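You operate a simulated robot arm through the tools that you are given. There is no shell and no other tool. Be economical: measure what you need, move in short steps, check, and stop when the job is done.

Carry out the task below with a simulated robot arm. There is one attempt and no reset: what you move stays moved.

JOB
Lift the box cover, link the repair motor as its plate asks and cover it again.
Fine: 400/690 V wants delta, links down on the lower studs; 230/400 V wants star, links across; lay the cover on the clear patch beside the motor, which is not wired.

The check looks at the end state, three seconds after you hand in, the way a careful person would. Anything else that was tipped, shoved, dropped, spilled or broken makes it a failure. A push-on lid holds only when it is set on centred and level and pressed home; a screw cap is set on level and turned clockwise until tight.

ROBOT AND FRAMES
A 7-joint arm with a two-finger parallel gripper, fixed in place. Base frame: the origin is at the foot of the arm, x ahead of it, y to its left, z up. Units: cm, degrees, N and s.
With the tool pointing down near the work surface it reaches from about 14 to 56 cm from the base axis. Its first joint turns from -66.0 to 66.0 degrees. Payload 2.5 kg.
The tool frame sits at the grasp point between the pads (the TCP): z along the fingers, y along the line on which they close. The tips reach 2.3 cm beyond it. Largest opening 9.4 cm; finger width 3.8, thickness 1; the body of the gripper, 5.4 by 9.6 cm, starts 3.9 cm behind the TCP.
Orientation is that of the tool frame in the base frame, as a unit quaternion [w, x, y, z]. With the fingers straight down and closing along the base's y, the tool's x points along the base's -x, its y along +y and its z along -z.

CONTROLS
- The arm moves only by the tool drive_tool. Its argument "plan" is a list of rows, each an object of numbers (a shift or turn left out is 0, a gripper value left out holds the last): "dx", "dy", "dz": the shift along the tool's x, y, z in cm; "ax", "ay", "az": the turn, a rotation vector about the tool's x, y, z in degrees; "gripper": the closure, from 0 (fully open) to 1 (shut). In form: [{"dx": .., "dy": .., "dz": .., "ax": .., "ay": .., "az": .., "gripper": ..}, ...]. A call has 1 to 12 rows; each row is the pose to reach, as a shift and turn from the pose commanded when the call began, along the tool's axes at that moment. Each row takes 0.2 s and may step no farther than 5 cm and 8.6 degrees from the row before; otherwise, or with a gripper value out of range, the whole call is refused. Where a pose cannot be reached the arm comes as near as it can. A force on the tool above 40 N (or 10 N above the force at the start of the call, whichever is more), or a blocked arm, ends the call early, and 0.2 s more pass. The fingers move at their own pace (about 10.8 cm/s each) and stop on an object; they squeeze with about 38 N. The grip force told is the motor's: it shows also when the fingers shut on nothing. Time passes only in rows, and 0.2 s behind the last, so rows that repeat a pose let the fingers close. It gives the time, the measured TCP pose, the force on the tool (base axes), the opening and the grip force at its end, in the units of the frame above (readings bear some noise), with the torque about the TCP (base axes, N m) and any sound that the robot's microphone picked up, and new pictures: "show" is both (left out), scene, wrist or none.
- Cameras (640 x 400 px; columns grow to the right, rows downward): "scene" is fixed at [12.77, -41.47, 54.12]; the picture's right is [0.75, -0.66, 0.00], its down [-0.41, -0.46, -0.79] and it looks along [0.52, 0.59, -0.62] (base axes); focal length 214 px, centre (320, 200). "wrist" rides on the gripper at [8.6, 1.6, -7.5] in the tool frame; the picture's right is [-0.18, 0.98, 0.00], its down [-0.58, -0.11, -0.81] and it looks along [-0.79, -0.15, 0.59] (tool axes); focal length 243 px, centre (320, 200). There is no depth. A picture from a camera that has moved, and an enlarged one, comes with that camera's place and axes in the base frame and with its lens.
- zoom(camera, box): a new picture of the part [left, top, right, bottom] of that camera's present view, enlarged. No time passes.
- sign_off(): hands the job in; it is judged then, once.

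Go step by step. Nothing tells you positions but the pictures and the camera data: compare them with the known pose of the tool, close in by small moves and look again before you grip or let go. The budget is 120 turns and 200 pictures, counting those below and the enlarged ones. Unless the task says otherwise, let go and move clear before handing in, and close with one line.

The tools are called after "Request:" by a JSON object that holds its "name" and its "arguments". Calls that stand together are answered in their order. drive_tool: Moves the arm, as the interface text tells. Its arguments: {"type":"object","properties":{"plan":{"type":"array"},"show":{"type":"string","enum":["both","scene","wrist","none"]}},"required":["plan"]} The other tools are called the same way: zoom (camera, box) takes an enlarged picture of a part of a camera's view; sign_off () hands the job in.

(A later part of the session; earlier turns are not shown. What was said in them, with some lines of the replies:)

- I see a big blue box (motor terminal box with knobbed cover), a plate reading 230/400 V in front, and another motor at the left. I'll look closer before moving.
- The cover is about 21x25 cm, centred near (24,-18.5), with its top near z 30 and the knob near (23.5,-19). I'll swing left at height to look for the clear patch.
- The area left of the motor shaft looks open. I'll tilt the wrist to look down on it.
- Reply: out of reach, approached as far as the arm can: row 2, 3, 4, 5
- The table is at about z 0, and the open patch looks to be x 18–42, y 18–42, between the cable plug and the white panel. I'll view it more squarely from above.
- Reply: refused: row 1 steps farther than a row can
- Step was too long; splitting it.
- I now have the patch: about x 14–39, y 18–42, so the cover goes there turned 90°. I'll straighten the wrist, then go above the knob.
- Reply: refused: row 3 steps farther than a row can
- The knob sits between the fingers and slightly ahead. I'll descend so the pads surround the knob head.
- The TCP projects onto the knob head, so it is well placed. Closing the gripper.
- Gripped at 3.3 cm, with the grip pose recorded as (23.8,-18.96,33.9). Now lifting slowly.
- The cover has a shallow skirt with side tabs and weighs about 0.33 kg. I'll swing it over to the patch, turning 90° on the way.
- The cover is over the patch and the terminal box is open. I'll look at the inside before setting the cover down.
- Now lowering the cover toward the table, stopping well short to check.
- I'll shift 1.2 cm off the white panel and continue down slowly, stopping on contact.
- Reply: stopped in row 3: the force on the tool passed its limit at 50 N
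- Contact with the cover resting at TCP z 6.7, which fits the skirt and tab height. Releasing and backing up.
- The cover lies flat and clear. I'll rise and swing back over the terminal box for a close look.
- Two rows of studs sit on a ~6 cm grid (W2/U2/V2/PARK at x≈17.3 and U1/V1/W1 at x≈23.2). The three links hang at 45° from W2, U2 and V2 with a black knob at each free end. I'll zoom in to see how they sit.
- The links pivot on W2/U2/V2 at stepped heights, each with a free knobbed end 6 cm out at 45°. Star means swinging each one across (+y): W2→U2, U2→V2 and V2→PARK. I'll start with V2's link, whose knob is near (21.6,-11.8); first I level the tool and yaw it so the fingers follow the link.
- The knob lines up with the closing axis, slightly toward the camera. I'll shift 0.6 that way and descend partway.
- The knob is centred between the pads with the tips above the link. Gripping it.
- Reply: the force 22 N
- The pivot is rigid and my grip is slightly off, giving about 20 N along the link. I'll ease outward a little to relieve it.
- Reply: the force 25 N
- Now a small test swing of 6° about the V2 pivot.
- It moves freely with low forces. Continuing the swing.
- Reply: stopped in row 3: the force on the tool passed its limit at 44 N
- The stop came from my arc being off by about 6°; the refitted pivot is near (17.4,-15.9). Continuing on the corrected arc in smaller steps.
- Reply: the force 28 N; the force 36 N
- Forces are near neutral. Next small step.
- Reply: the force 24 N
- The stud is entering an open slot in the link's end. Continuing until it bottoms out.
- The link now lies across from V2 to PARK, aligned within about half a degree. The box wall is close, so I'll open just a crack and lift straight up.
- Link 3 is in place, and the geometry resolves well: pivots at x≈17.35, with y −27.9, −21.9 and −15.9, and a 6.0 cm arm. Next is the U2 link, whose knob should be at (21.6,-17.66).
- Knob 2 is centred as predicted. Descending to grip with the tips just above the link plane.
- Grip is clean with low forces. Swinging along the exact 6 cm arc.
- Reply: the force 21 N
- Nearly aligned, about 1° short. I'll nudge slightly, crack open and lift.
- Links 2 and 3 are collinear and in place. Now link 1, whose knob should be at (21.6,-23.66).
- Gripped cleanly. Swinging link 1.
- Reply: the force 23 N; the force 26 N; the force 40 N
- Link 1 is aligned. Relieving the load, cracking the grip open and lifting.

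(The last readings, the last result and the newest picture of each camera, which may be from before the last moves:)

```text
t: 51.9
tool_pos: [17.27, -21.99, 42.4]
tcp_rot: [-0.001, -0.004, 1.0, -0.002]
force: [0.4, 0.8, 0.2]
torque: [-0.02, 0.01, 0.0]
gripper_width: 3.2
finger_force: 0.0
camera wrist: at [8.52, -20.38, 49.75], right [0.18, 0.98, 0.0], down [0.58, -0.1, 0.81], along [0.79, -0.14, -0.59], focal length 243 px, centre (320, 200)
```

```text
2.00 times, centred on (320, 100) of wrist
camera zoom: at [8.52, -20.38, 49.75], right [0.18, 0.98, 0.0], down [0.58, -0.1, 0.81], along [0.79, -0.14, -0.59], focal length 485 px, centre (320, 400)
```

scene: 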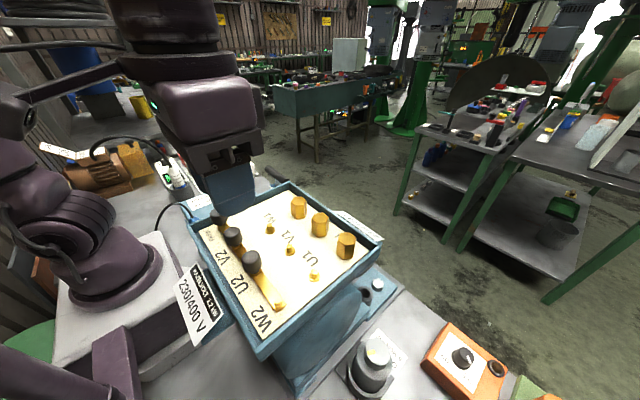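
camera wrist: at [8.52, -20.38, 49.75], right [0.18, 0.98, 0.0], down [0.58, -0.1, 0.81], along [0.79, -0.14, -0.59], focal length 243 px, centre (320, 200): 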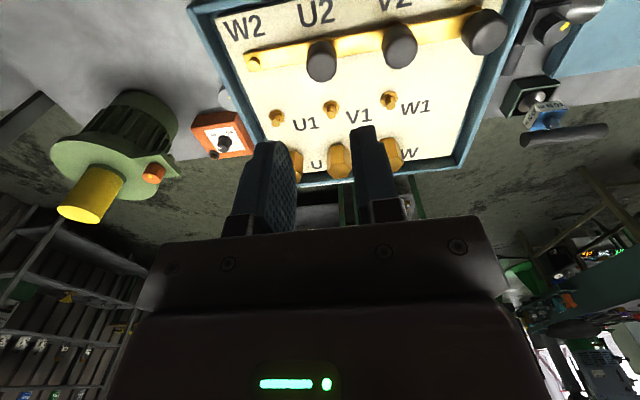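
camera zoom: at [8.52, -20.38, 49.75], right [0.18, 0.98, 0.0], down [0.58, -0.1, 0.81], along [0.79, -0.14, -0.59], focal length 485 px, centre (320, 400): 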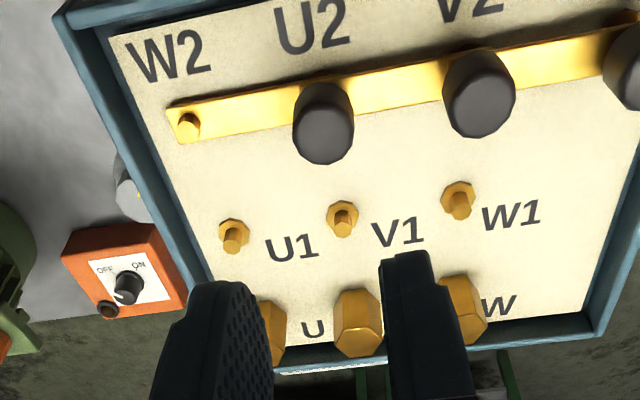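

Star links are all set: W2–U2–V2 bridged, with the last end on PARK. The card behind the box also reads 230/400 V. Now I'll swing back to fetch the cover.

Request:
{"name": "drive_tool", "arguments": {"plan": [{"dx": -1.5, "dy": 4.27, "az": -7.5, "gripper": 0}, {"dx": -3, "dy": 8.54, "az": -15}, {"dx": -4.5, "dy": 12.8, "az": -22.5}, {"dx": -6, "dy": 17.1, "az": -30}, {"dx": -7.2, "dy": 21.35, "az": -37.5}, {"dx": -8.2, "dy": 25.6, "az": -45}, {"dx": -9, "dy": 29.9, "az": -52.5}, {"dx": -9.6, "dy": 34.15, "az": -60}, {"dx": -9.8, "dy": 38.4, "az": -67.5}, {"dx": -9.8, "dy": 42.7, "az": -75}, {"dx": -9.7, "dy": 47, "az": -82.5}, {"dx": -9.6, "dy": 51.25, "az": -89.5}], "show": "none"}}

Request:
{"name": "drive_tool", "arguments": {"plan": [{"dz": 5}, {"dz": 10}, {"dz": 15}, {"dz": 20}, {"dz": 25}, {"dz": 30}]}}

```text
t: 54.5
tool_pos: [26.44, 29.59, 42.45]
tcp_rot: [0.003, 0.707, -0.707, 0.001]
force: [0.5, 0.9, -0.3]
torque: [-0.01, -0.03, -0.04]
gripper_width: 9.4
finger_force: 0.1
```

```text
t: 55.9
tool_pos: [26.07, 29.21, 12.02]
tcp_rot: [-0.003, -0.707, 0.707, -0.001]
force: [-0.6, 0.4, -0.3]
torque: [0.04, 0.01, -0.03]
gripper_width: 9.39
finger_force: 0.0
camera wrist: at [24.49, 20.64, 19.4], right [-0.98, 0.18, 0.0], down [0.11, 0.58, 0.8], along [0.15, 0.79, -0.59], focal length 243 px, centre (320, 200)
```

scene: 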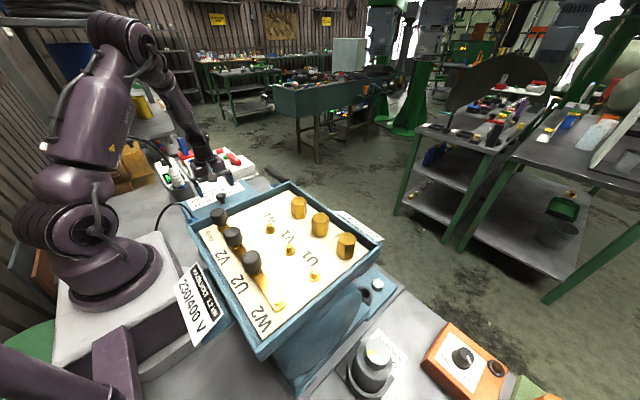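
wrist: 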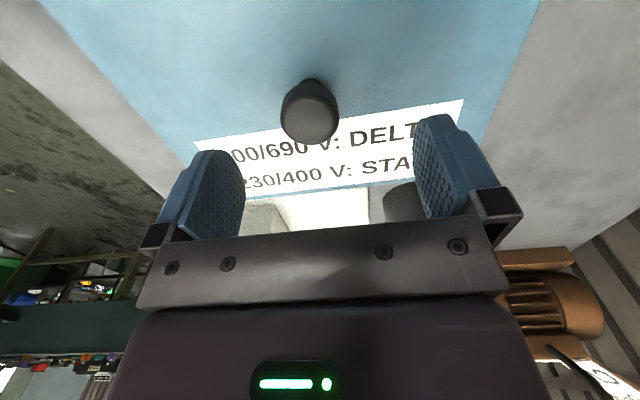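

I need a 0.78 cm shift in base x, then down to the recorded grip height.

Request:
{"name": "drive_tool", "arguments": {"plan": [{"dy": -0.78, "dz": 1, "ay": -0.3, "ax": 0.15}, {"dy": -0.78, "dz": 3, "ay": -0.3, "ax": 0.15}, {"dy": -0.78, "dz": 4.5, "ay": -0.3, "ax": 0.15}, {"dy": -0.78, "dz": 5.3, "ay": -0.3, "ax": 0.15}], "show": "wrist"}}

```text
t: 56.9
tool_pos: [27.15, 29.26, 6.82]
tcp_rot: [0.0, -0.706, 0.708, 0.0]
force: [-0.5, -1.2, -0.1]
torque: [0.01, -0.02, -0.01]
gripper_width: 9.39
finger_force: 0.1
camera wrist: at [25.5, 20.67, 14.11], right [-0.98, 0.19, 0.0], down [0.11, 0.58, 0.81], along [0.15, 0.79, -0.59], focal length 243 px, centre (320, 200)
```

wrist: 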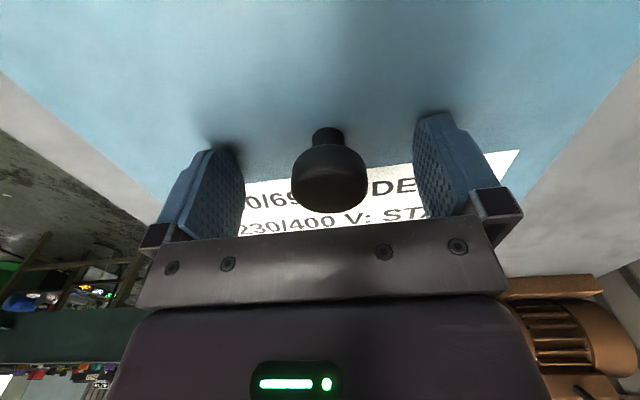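

Request:
{"name": "drive_tool", "arguments": {"plan": [{"dy": 0.35}, {"dy": 0.35, "gripper": 1}, {"dy": 0.35, "gripper": 1}, {"dy": 0.35, "gripper": 1}, {"dy": 0.35, "gripper": 1}], "show": "wrist"}}

```text
t: 58.1
tool_pos: [26.84, 29.28, 6.84]
tcp_rot: [0.0, -0.707, 0.707, 0.0]
force: [0.0, 0.4, -0.3]
torque: [0.03, 0.01, 0.05]
gripper_width: 3.29
finger_force: 38.2
camera wrist: at [25.14, 20.63, 14.17], right [-0.98, 0.18, 0.0], down [0.11, 0.58, 0.81], along [0.15, 0.79, -0.59], focal length 243 px, centre (320, 200)
```

wrist: 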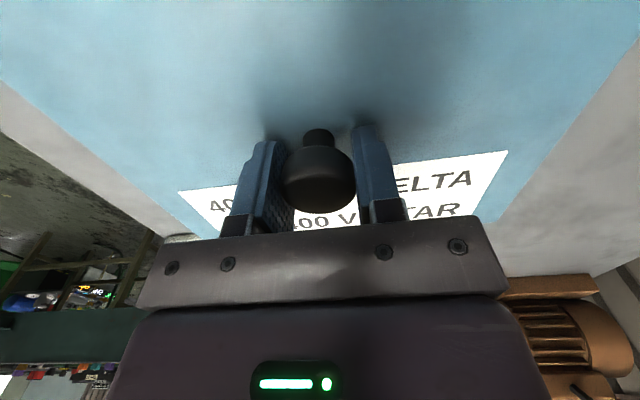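

The grip matches the original view almost exactly. Lifting and swinging back above the box.

Request:
{"name": "drive_tool", "arguments": {"plan": [{"dz": -1}, {"dz": -3}, {"dz": -7}, {"dz": -11}, {"dz": -16}, {"dz": -21}, {"dz": -26}, {"dz": -31}, {"dz": -36}], "show": "none"}}

Request:
{"name": "drive_tool", "arguments": {"plan": [{"dx": 4, "dy": -0.8, "az": 7.5}, {"dx": 8, "dy": -1.4, "az": 15}, {"dx": 12, "dy": -1.9, "az": 22.5}, {"dx": 16, "dy": -2.3, "az": 30}, {"dx": 20, "dy": -2.5, "az": 37.5}, {"dx": 24.1, "dy": -2.5, "az": 45}, {"dx": 28.2, "dy": -2.2, "az": 52.5}, {"dx": 32.3, "dy": -1.5, "az": 60}, {"dx": 36.4, "dy": -0.5, "az": 67.5}, {"dx": 40.5, "dy": 0.7, "az": 75}, {"dx": 44.4, "dy": 2, "az": 82.5}, {"dx": 48.2, "dy": 3, "az": 90}]}}

```text
t: 60.1
tool_pos: [26.65, 29.42, 42.77]
tcp_rot: [-0.001, -0.707, 0.707, 0.001]
force: [-0.2, -1.1, -4.0]
torque: [-0.01, 0.01, -0.03]
gripper_width: 3.29
finger_force: 37.9
```

```text
t: 62.7
tool_pos: [23.69, -18.98, 42.77]
tcp_rot: [0.0, 0.001, 1.0, 0.001]
force: [0.2, 0.6, -3.3]
torque: [0.0, -0.01, -0.01]
gripper_width: 3.32
finger_force: 37.9
camera wrist: at [15.07, -17.26, 50.23], right [0.19, 0.98, 0.0], down [0.58, -0.11, 0.81], along [0.79, -0.15, -0.59], focal length 243 px, centre (320, 200)
```

scene: 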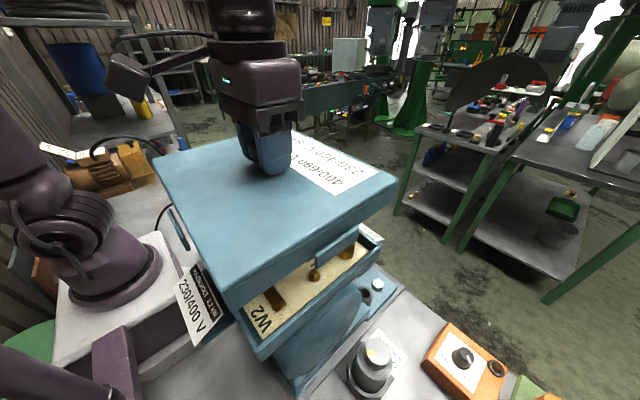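
wrist: 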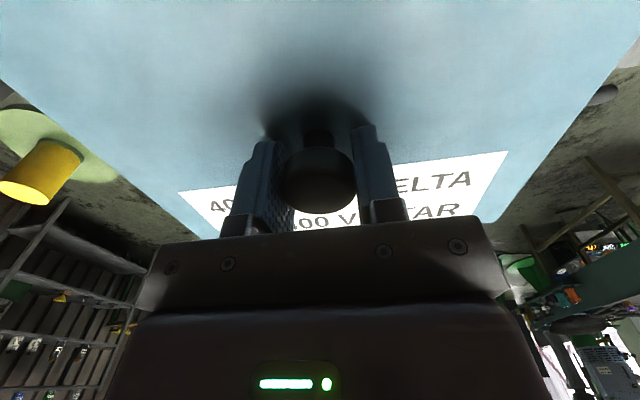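

Aligned with the original pose. Lowering in stages.

Request:
{"name": "drive_tool", "arguments": {"plan": [{"dx": -0.05, "dz": 2}, {"dx": -0.05, "dz": 4}, {"dx": -0.05, "dz": 5.5}], "show": "none"}}

Request:
{"name": "zoom", "arguments": {"camera": "scene", "box": [170, 150, 410, 380]}}

```text
t: 63.5
tool_pos: [23.82, -18.82, 37.08]
tcp_rot: [0.001, 0.001, 1.0, 0.0]
force: [-0.2, -0.1, -3.1]
torque: [0.02, -0.03, -0.01]
gripper_width: 3.31
finger_force: 37.9
```

```text
1.74 times, centred on (290, 265) of scene
camera zoom: at [12.77, -41.48, 54.12], right [0.75, -0.66, 0.0], down [-0.41, -0.46, -0.79], along [0.52, 0.59, -0.62], focal length 373 px, centre (372, 87)
```

zoom: 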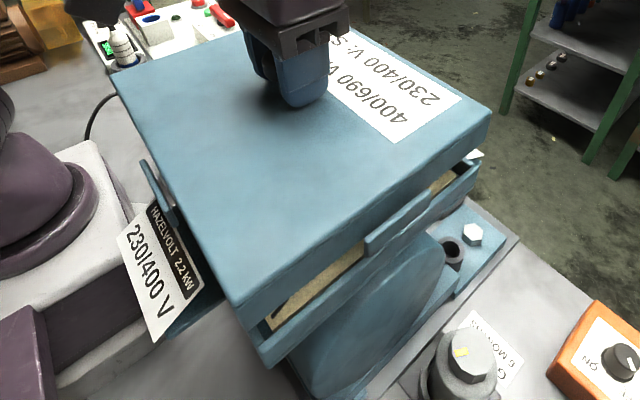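

Request:
{"name": "drive_tool", "arguments": {"plan": [{"dz": 0.7, "dy": -0.05}, {"dz": 1.4, "dy": -0.05}, {"dz": 2.1, "dy": -0.05}, {"dz": 2.6, "dy": -0.05}, {"dz": 3.0, "dy": -0.05}]}}

Request:
{"name": "zoom", "arguments": {"camera": "scene", "box": [170, 150, 410, 380]}}

```text
t: 64.7
tool_pos: [23.84, -18.92, 34.16]
tcp_rot: [0.0, 0.0, 1.0, 0.001]
force: [0.3, -0.3, -2.9]
torque: [0.0, -0.01, -0.01]
gripper_width: 3.29
finger_force: 37.9
camera wrist: at [15.13, -17.33, 41.6], right [0.18, 0.98, 0.0], down [0.58, -0.11, 0.81], along [0.79, -0.15, -0.59], focal length 243 px, centre (320, 200)
```

scene: 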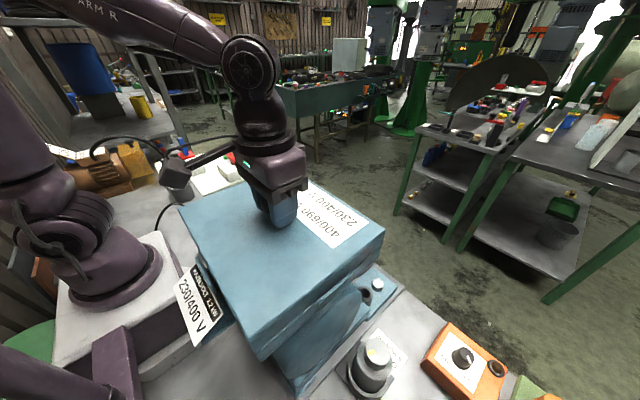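
wrist: 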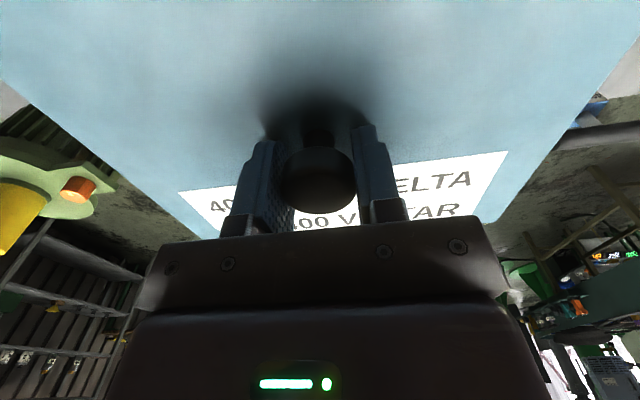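

```text
1.74 times, centred on (290, 265) of scene
camera zoom: at [12.77, -41.48, 54.12], right [0.75, -0.66, 0.0], down [-0.41, -0.46, -0.79], along [0.52, 0.59, -0.62], focal length 373 px, centre (372, 87)
```

zoom: 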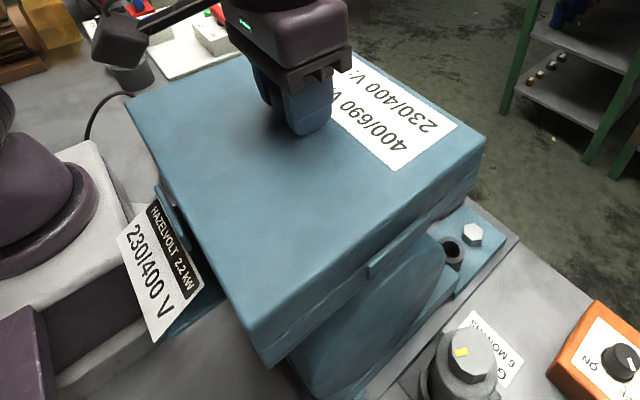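

Request:
{"name": "drive_tool", "arguments": {"plan": [{"dz": 0.1}, {"dz": 0.2}, {"dz": 0.3}, {"dz": 0.4}, {"dz": 0.5}, {"dz": 0.6}]}}

Request:
{"name": "zoom", "arguments": {"camera": "scene", "box": [170, 150, 410, 380]}}

```text
t: 66.1
tool_pos: [23.97, -19.16, 33.66]
tcp_rot: [0.003, 0.0, 1.0, -0.001]
force: [1.0, 1.8, 31.5]
torque: [0.19, 0.22, -0.05]
gripper_width: 3.31
finger_force: 38.1
camera wrist: at [15.16, -17.38, 41.03], right [0.18, 0.98, 0.0], down [0.58, -0.11, 0.81], along [0.8, -0.15, -0.59], focal length 243 px, centre (320, 200)
```

scene: 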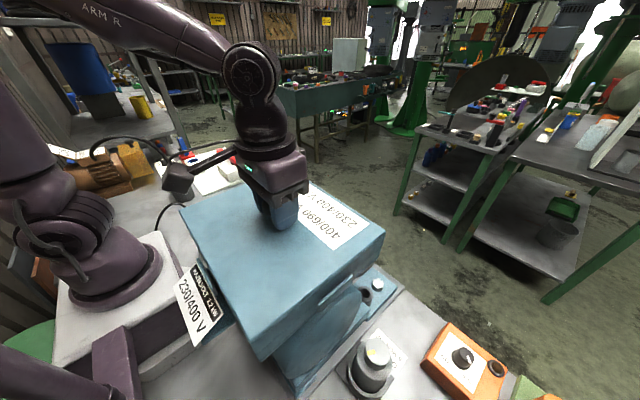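
wrist: 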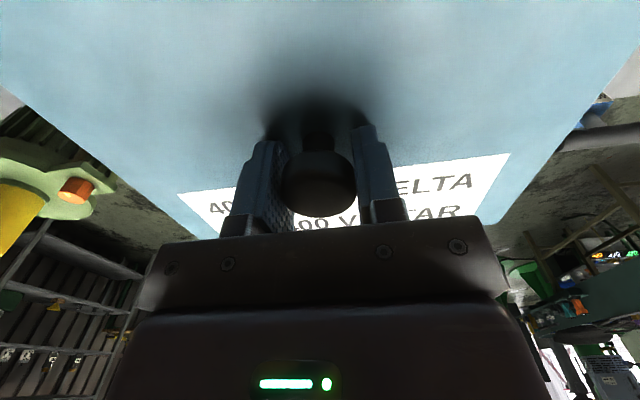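

```text
1.74 times, centred on (290, 265) of scene
camera zoom: at [12.76, -41.47, 54.13], right [0.75, -0.66, 0.0], down [-0.41, -0.46, -0.79], along [0.52, 0.59, -0.62], focal length 373 px, centre (372, 87)
```

zoom: 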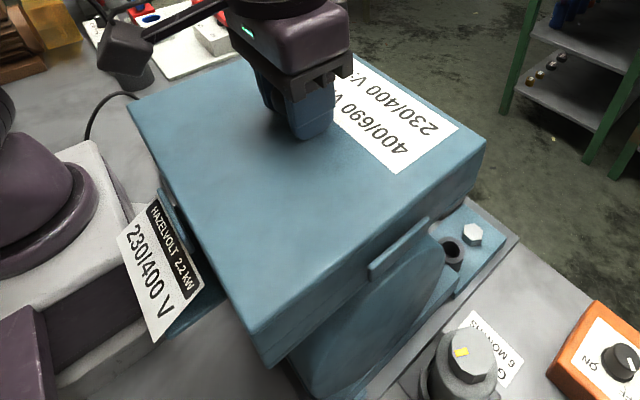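

Firm contact at 31 N with the cover level. Releasing and rising, then comparing with the original picture.

Request:
{"name": "drive_tool", "arguments": {"plan": [{"dz": -0.2}, {"dz": -0.2, "gripper": 0.3}, {"dz": -0.2, "gripper": 0}, {"dz": -0.2, "gripper": 0}, {"dz": -2}, {"dz": -5}, {"dz": -9}, {"dz": -13}]}}

Request:
{"name": "zoom", "arguments": {"camera": "scene", "box": [160, 150, 420, 400]}}

```text
t: 67.9
tool_pos: [23.79, -18.98, 46.69]
tcp_rot: [0.0, 0.0, 1.0, 0.001]
force: [-0.5, 1.1, 1.1]
torque: [-0.06, 0.0, -0.01]
gripper_width: 9.41
finger_force: 0.1
camera wrist: at [15.24, -17.44, 54.07], right [0.18, 0.98, 0.0], down [0.58, -0.11, 0.81], along [0.79, -0.15, -0.59], focal length 243 px, centre (320, 200)
```

scene: 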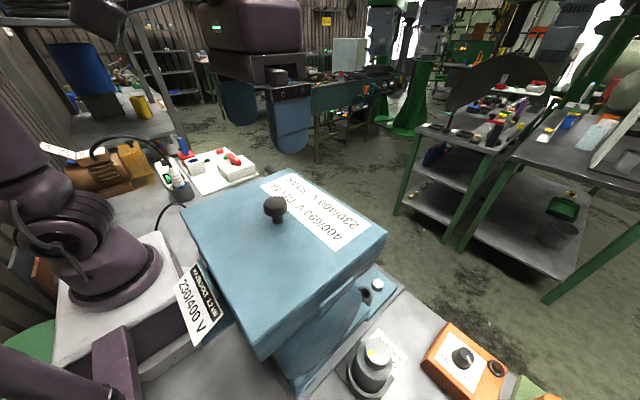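
wrist: 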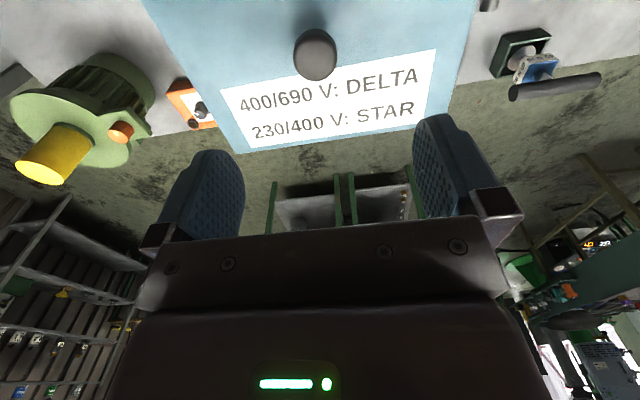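

```text
1.60 times, centred on (290, 275) of scene
camera zoom: at [12.77, -41.47, 54.12], right [0.75, -0.66, 0.0], down [-0.41, -0.46, -0.79], along [0.52, 0.59, -0.62], focal length 343 px, centre (368, 80)
```

zoom: 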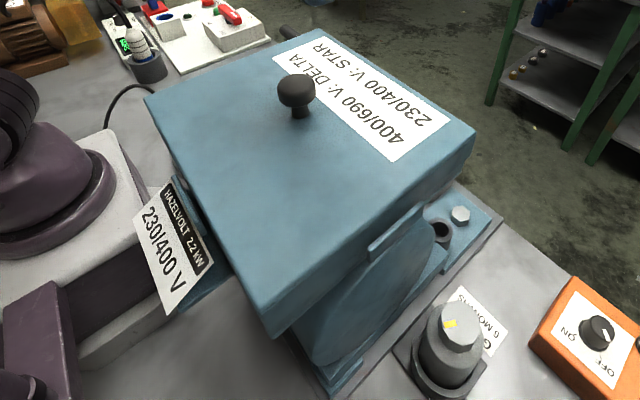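

The cover sits level but about 0.25 cm off its original spot (+x, −y). I'll inspect the seat.

Request:
{"name": "zoom", "arguments": {"camera": "scene", "box": [250, 220, 400, 360]}}

Request:
{"name": "zoom", "arguments": {"camera": "scene", "box": [170, 190, 280, 360]}}

```text
2.86 times, centred on (325, 290) of scene
camera zoom: at [12.77, -41.47, 54.12], right [0.75, -0.66, 0.0], down [-0.41, -0.46, -0.79], along [0.52, 0.59, -0.62], focal length 613 px, centre (306, -57)
```

zoom: 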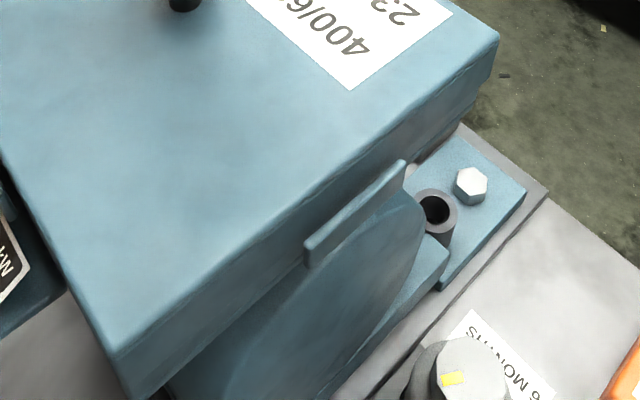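

```text
2.35 times, centred on (225, 275) of scene
camera zoom: at [12.77, -41.47, 54.12], right [0.75, -0.66, 0.0], down [-0.41, -0.46, -0.79], along [0.52, 0.59, -0.62], focal length 505 px, centre (544, 24)
```

zoom: 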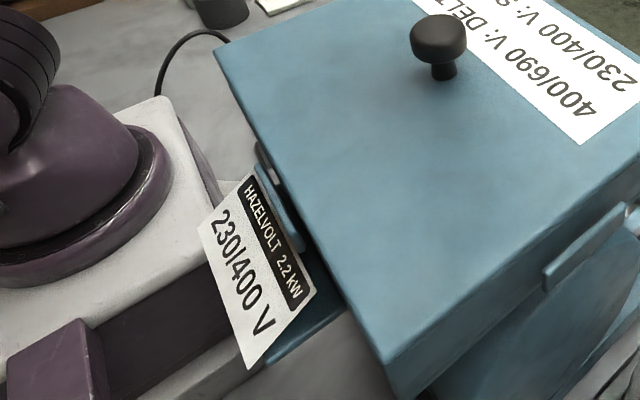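

It is seated but slightly off-centre. I'll regrip at the spot where I released, lift a few millimetres, recentre and set it down.

Request:
{"name": "drive_tool", "arguments": {"plan": [{"dx": -0.15, "dy": -0.18, "dz": 4}, {"dx": -0.15, "dy": -0.18, "dz": 8}, {"dx": -0.15, "dy": -0.18, "dz": 11}, {"dx": -0.15, "dy": -0.18, "dz": 12.8}, {"dx": -0.15, "dy": -0.18, "dz": 12.8, "gripper": 1}, {"dx": -0.15, "dy": -0.18, "dz": 12.8, "gripper": 1}, {"dx": -0.15, "dy": -0.18, "dz": 12.8, "gripper": 1}], "show": "wrist"}}

```text
t: 69.5
tool_pos: [24.06, -19.41, 33.74]
tcp_rot: [-0.001, 0.0, 1.0, 0.0]
force: [-0.7, -2.2, -1.1]
torque: [-0.07, -0.35, -0.12]
gripper_width: 3.31
finger_force: 37.5
camera wrist: at [15.44, -17.67, 41.09], right [0.19, 0.98, 0.0], down [0.58, -0.11, 0.81], along [0.79, -0.15, -0.59], focal length 243 px, centre (320, 200)
```

wrist: 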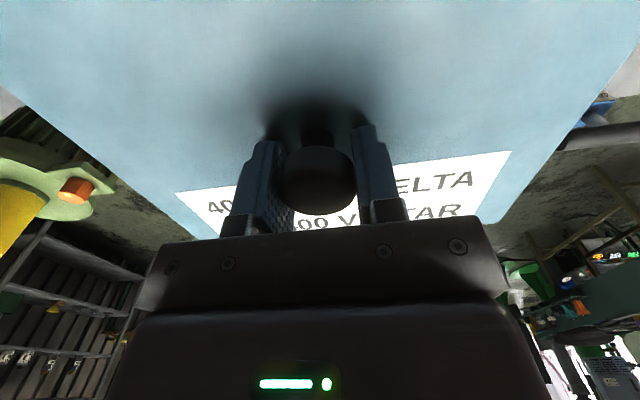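

Request:
{"name": "drive_tool", "arguments": {"plan": [{"dz": -0.4}, {"dz": -0.8}, {"dz": -0.8, "dx": 0.12, "dy": 0.2}, {"dz": -0.8, "dx": 0.22, "dy": 0.38}, {"dz": -0.8, "dx": 0.22, "dy": 0.38}], "show": "none"}}

Request:
{"name": "drive_tool", "arguments": {"plan": [{"dz": 0.2}, {"dz": 0.4}, {"dz": 0.6}, {"dz": 0.7}], "show": "none"}}

Request:
{"name": "zoom", "arguments": {"camera": "scene", "box": [160, 150, 420, 400]}}

```text
t: 70.7
tool_pos: [23.9, -18.82, 34.63]
tcp_rot: [-0.001, -0.001, 1.0, 0.001]
force: [-0.3, 0.4, -3.2]
torque: [0.01, -0.02, 0.0]
gripper_width: 3.29
finger_force: 38.6
```

```text
t: 71.7
tool_pos: [23.84, -18.88, 33.98]
tcp_rot: [0.0, -0.001, 1.0, 0.001]
force: [0.3, 0.2, -4.5]
torque: [-0.02, -0.04, -0.01]
gripper_width: 3.3
finger_force: 38.3
```

```text
1.60 times, centred on (290, 275) of scene
camera zoom: at [12.77, -41.48, 54.12], right [0.75, -0.66, 0.0], down [-0.41, -0.46, -0.79], along [0.52, 0.59, -0.62], focal length 343 px, centre (368, 80)
```

zoom: 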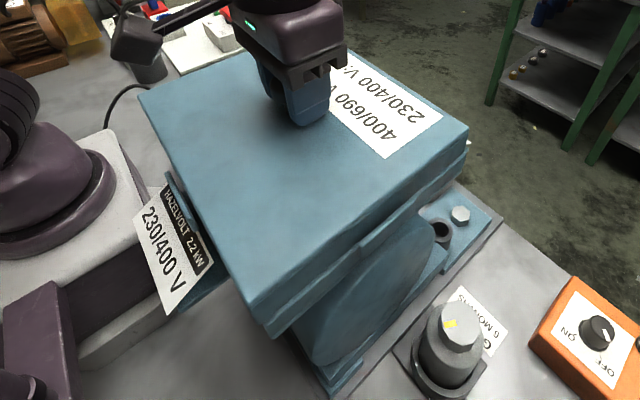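

Pixel comparison says I'm now ~0.35 cm too far the other way and still slightly raised. I'll shift back along the scene's right axis and lower.

Request:
{"name": "drive_tool", "arguments": {"plan": [{"dx": -0.1, "dy": -0.1}, {"dx": -0.22, "dy": -0.22}, {"dx": -0.22, "dy": -0.22}], "show": "none"}}

Request:
{"name": "zoom", "arguments": {"camera": "scene", "box": [160, 150, 420, 400]}}

```text
t: 72.5
tool_pos: [24.02, -19.11, 33.88]
tcp_rot: [0.0, 0.001, 1.0, 0.001]
force: [0.6, 0.5, -3.4]
torque: [0.03, -0.02, 0.01]
gripper_width: 3.27
finger_force: 38.0
```

```text
1.60 times, centred on (290, 275) of scene
camera zoom: at [12.77, -41.48, 54.12], right [0.75, -0.66, 0.0], down [-0.41, -0.46, -0.79], along [0.52, 0.59, -0.62], focal length 343 px, centre (368, 80)
```

zoom: 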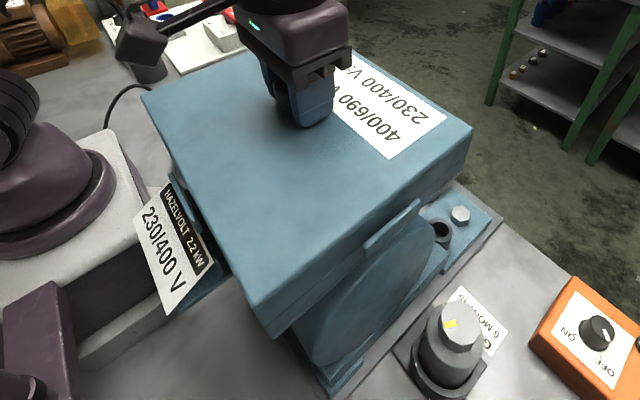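

That matches the original outline. Lowering to light contact.

Request:
{"name": "drive_tool", "arguments": {"plan": [{"dz": 0.1}, {"dz": 0.2}, {"dz": 0.3}], "show": "none"}}

```text
t: 73.3
tool_pos: [24.09, -18.98, 33.73]
tcp_rot: [0.001, 0.0, 1.0, -0.001]
force: [-4.8, 3.2, 21.3]
torque: [0.01, 0.74, 0.02]
gripper_width: 3.3
finger_force: 38.1
```

Contact at 21 N. Releasing gently and checking.

Request:
{"name": "drive_tool", "arguments": {"plan": [{"dz": 0.0, "gripper": 0.5}, {"dz": 0.0, "gripper": 0.3}, {"dz": 0.0, "gripper": 0}, {"dz": -1, "gripper": 0}, {"dz": -4}, {"dz": -8}, {"dz": -13}]}}

Request:
{"name": "zoom", "arguments": {"camera": "scene", "box": [160, 150, 420, 400]}}

```text
t: 74.9
tool_pos: [23.96, -19.14, 46.53]
tcp_rot: [0.001, 0.0, 1.0, 0.001]
force: [0.1, -0.2, -0.9]
torque: [-0.02, 0.01, 0.0]
gripper_width: 9.38
finger_force: 0.1
camera wrist: at [15.24, -17.47, 54.0], right [0.18, 0.98, 0.0], down [0.58, -0.11, 0.81], along [0.79, -0.15, -0.59], focal length 243 px, centre (320, 200)
```

scene: 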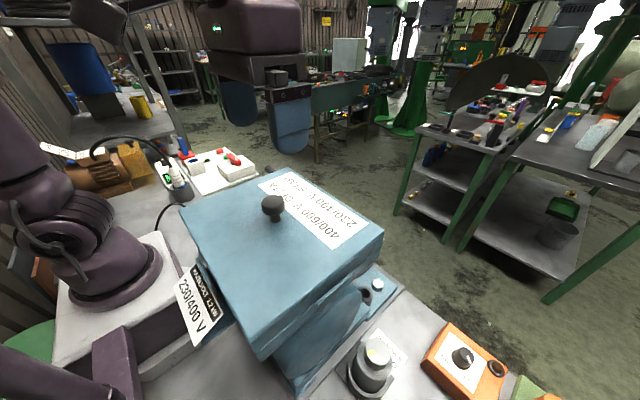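
wrist: 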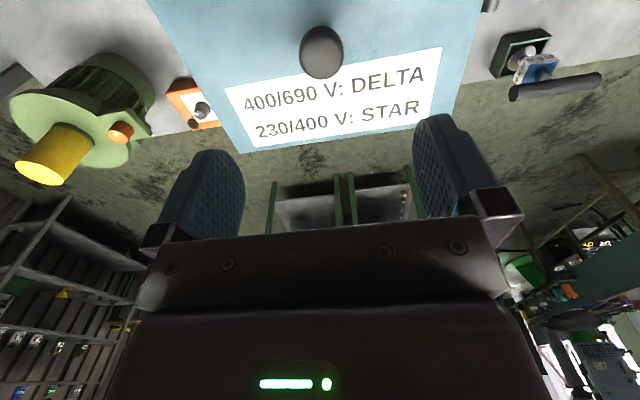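

```text
1.60 times, centred on (290, 275) of scene
camera zoom: at [12.77, -41.47, 54.12], right [0.75, -0.66, 0.0], down [-0.41, -0.46, -0.79], along [0.52, 0.59, -0.62], focal length 343 px, centre (368, 80)
```

zoom: 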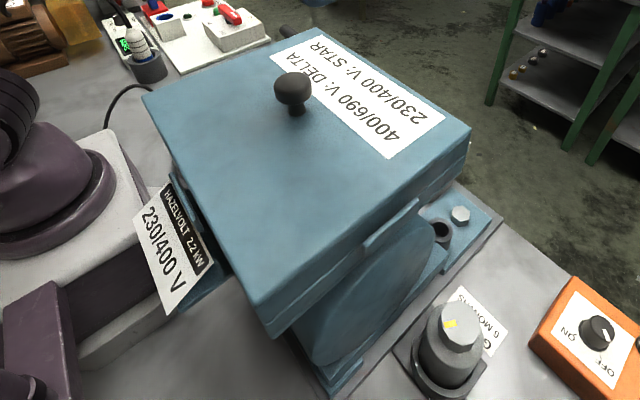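

The left edge looks a few pixels high compared with the original. Inspecting before deciding.

Request:
{"name": "zoom", "arguments": {"camera": "scene", "box": [250, 220, 400, 360]}}

Request:
{"name": "zoom", "arguments": {"camera": "scene", "box": [170, 190, 280, 360]}}

```text
2.86 times, centred on (325, 290) of scene
camera zoom: at [12.77, -41.47, 54.12], right [0.75, -0.66, 0.0], down [-0.41, -0.46, -0.79], along [0.52, 0.59, -0.62], focal length 613 px, centre (306, -57)
```

zoom: 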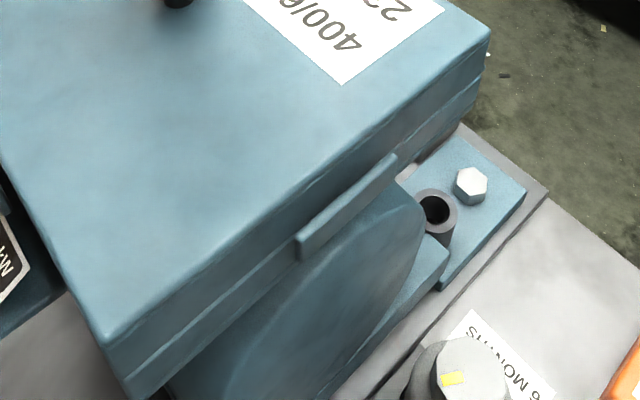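

```text
2.35 times, centred on (225, 275) of scene
camera zoom: at [12.77, -41.47, 54.12], right [0.75, -0.66, 0.0], down [-0.41, -0.46, -0.79], along [0.52, 0.59, -0.62], focal length 505 px, centre (544, 24)
```

zoom: 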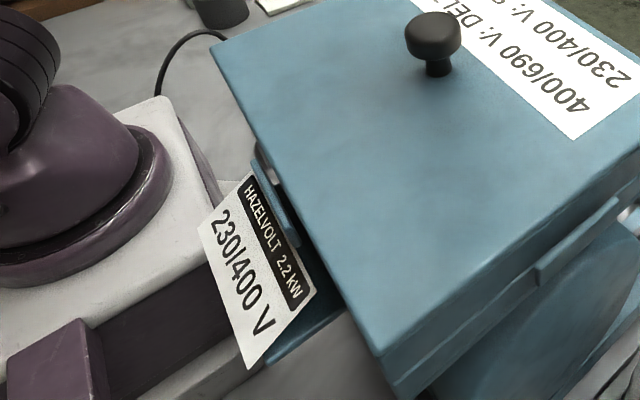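

Request:
{"name": "zoom", "arguments": {"camera": "scene", "box": [340, 210, 400, 260]}}

Request:
{"name": "zoom", "arguments": {"camera": "scene", "box": [240, 310, 310, 370]}}

Request:
{"name": "zoom", "arguments": {"camera": "scene", "box": [172, 195, 232, 275]}}

```text
8.00 times, centred on (370, 235) of scene
camera zoom: at [12.77, -41.47, 54.12], right [0.75, -0.66, 0.0], down [-0.41, -0.46, -0.79], along [0.52, 0.59, -0.62], focal length 1716 px, centre (-80, -80)
```

zoom: 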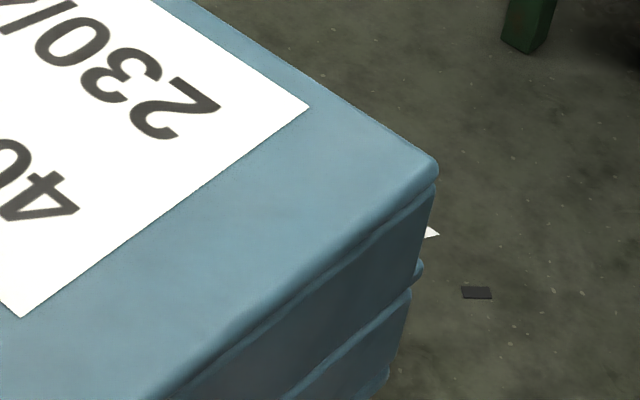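

```text
6.67 times, centred on (275, 340) of scene
camera zoom: at [12.77, -41.47, 54.12], right [0.75, -0.66, 0.0], down [-0.41, -0.46, -0.79], along [0.52, 0.59, -0.62], focal length 1430 px, centre (620, -733)
```

zoom: 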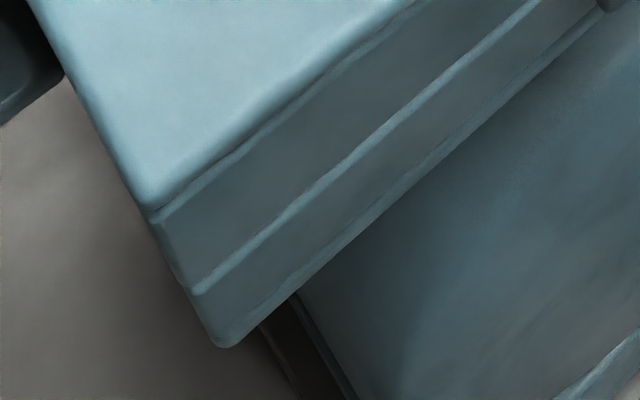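

```text
5.00 times, centred on (202, 235) of scene
camera zoom: at [12.77, -41.47, 54.12], right [0.75, -0.66, 0.0], down [-0.41, -0.46, -0.79], along [0.52, 0.59, -0.62], focal length 1072 px, centre (910, 25)
```

zoom: 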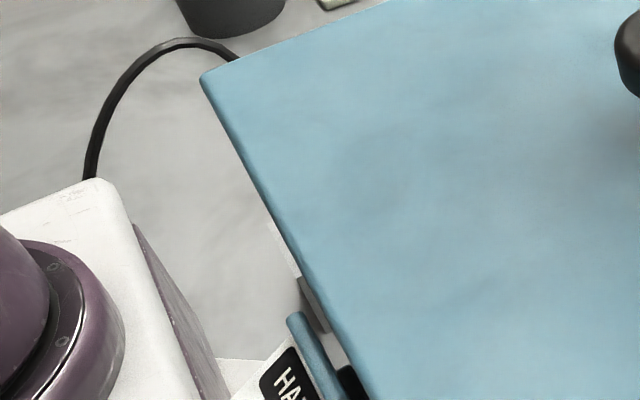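

The seam between cover and box rim is even all round, and the cover, knob and label line up with the first picture to about 1 mm. The gripper is open and clear above, so I'm handing in.

Request:
{"name": "sign_off", "arguments": {}}

```text
The job is handed in.
```

The plate reads 230/400 V, so I set the links across in star: W2–U2–V2 bridged, with the last link's free end on PARK. The cover is back on the box, level and within about 1 mm of where it started, and the gripper is open and clear of it.
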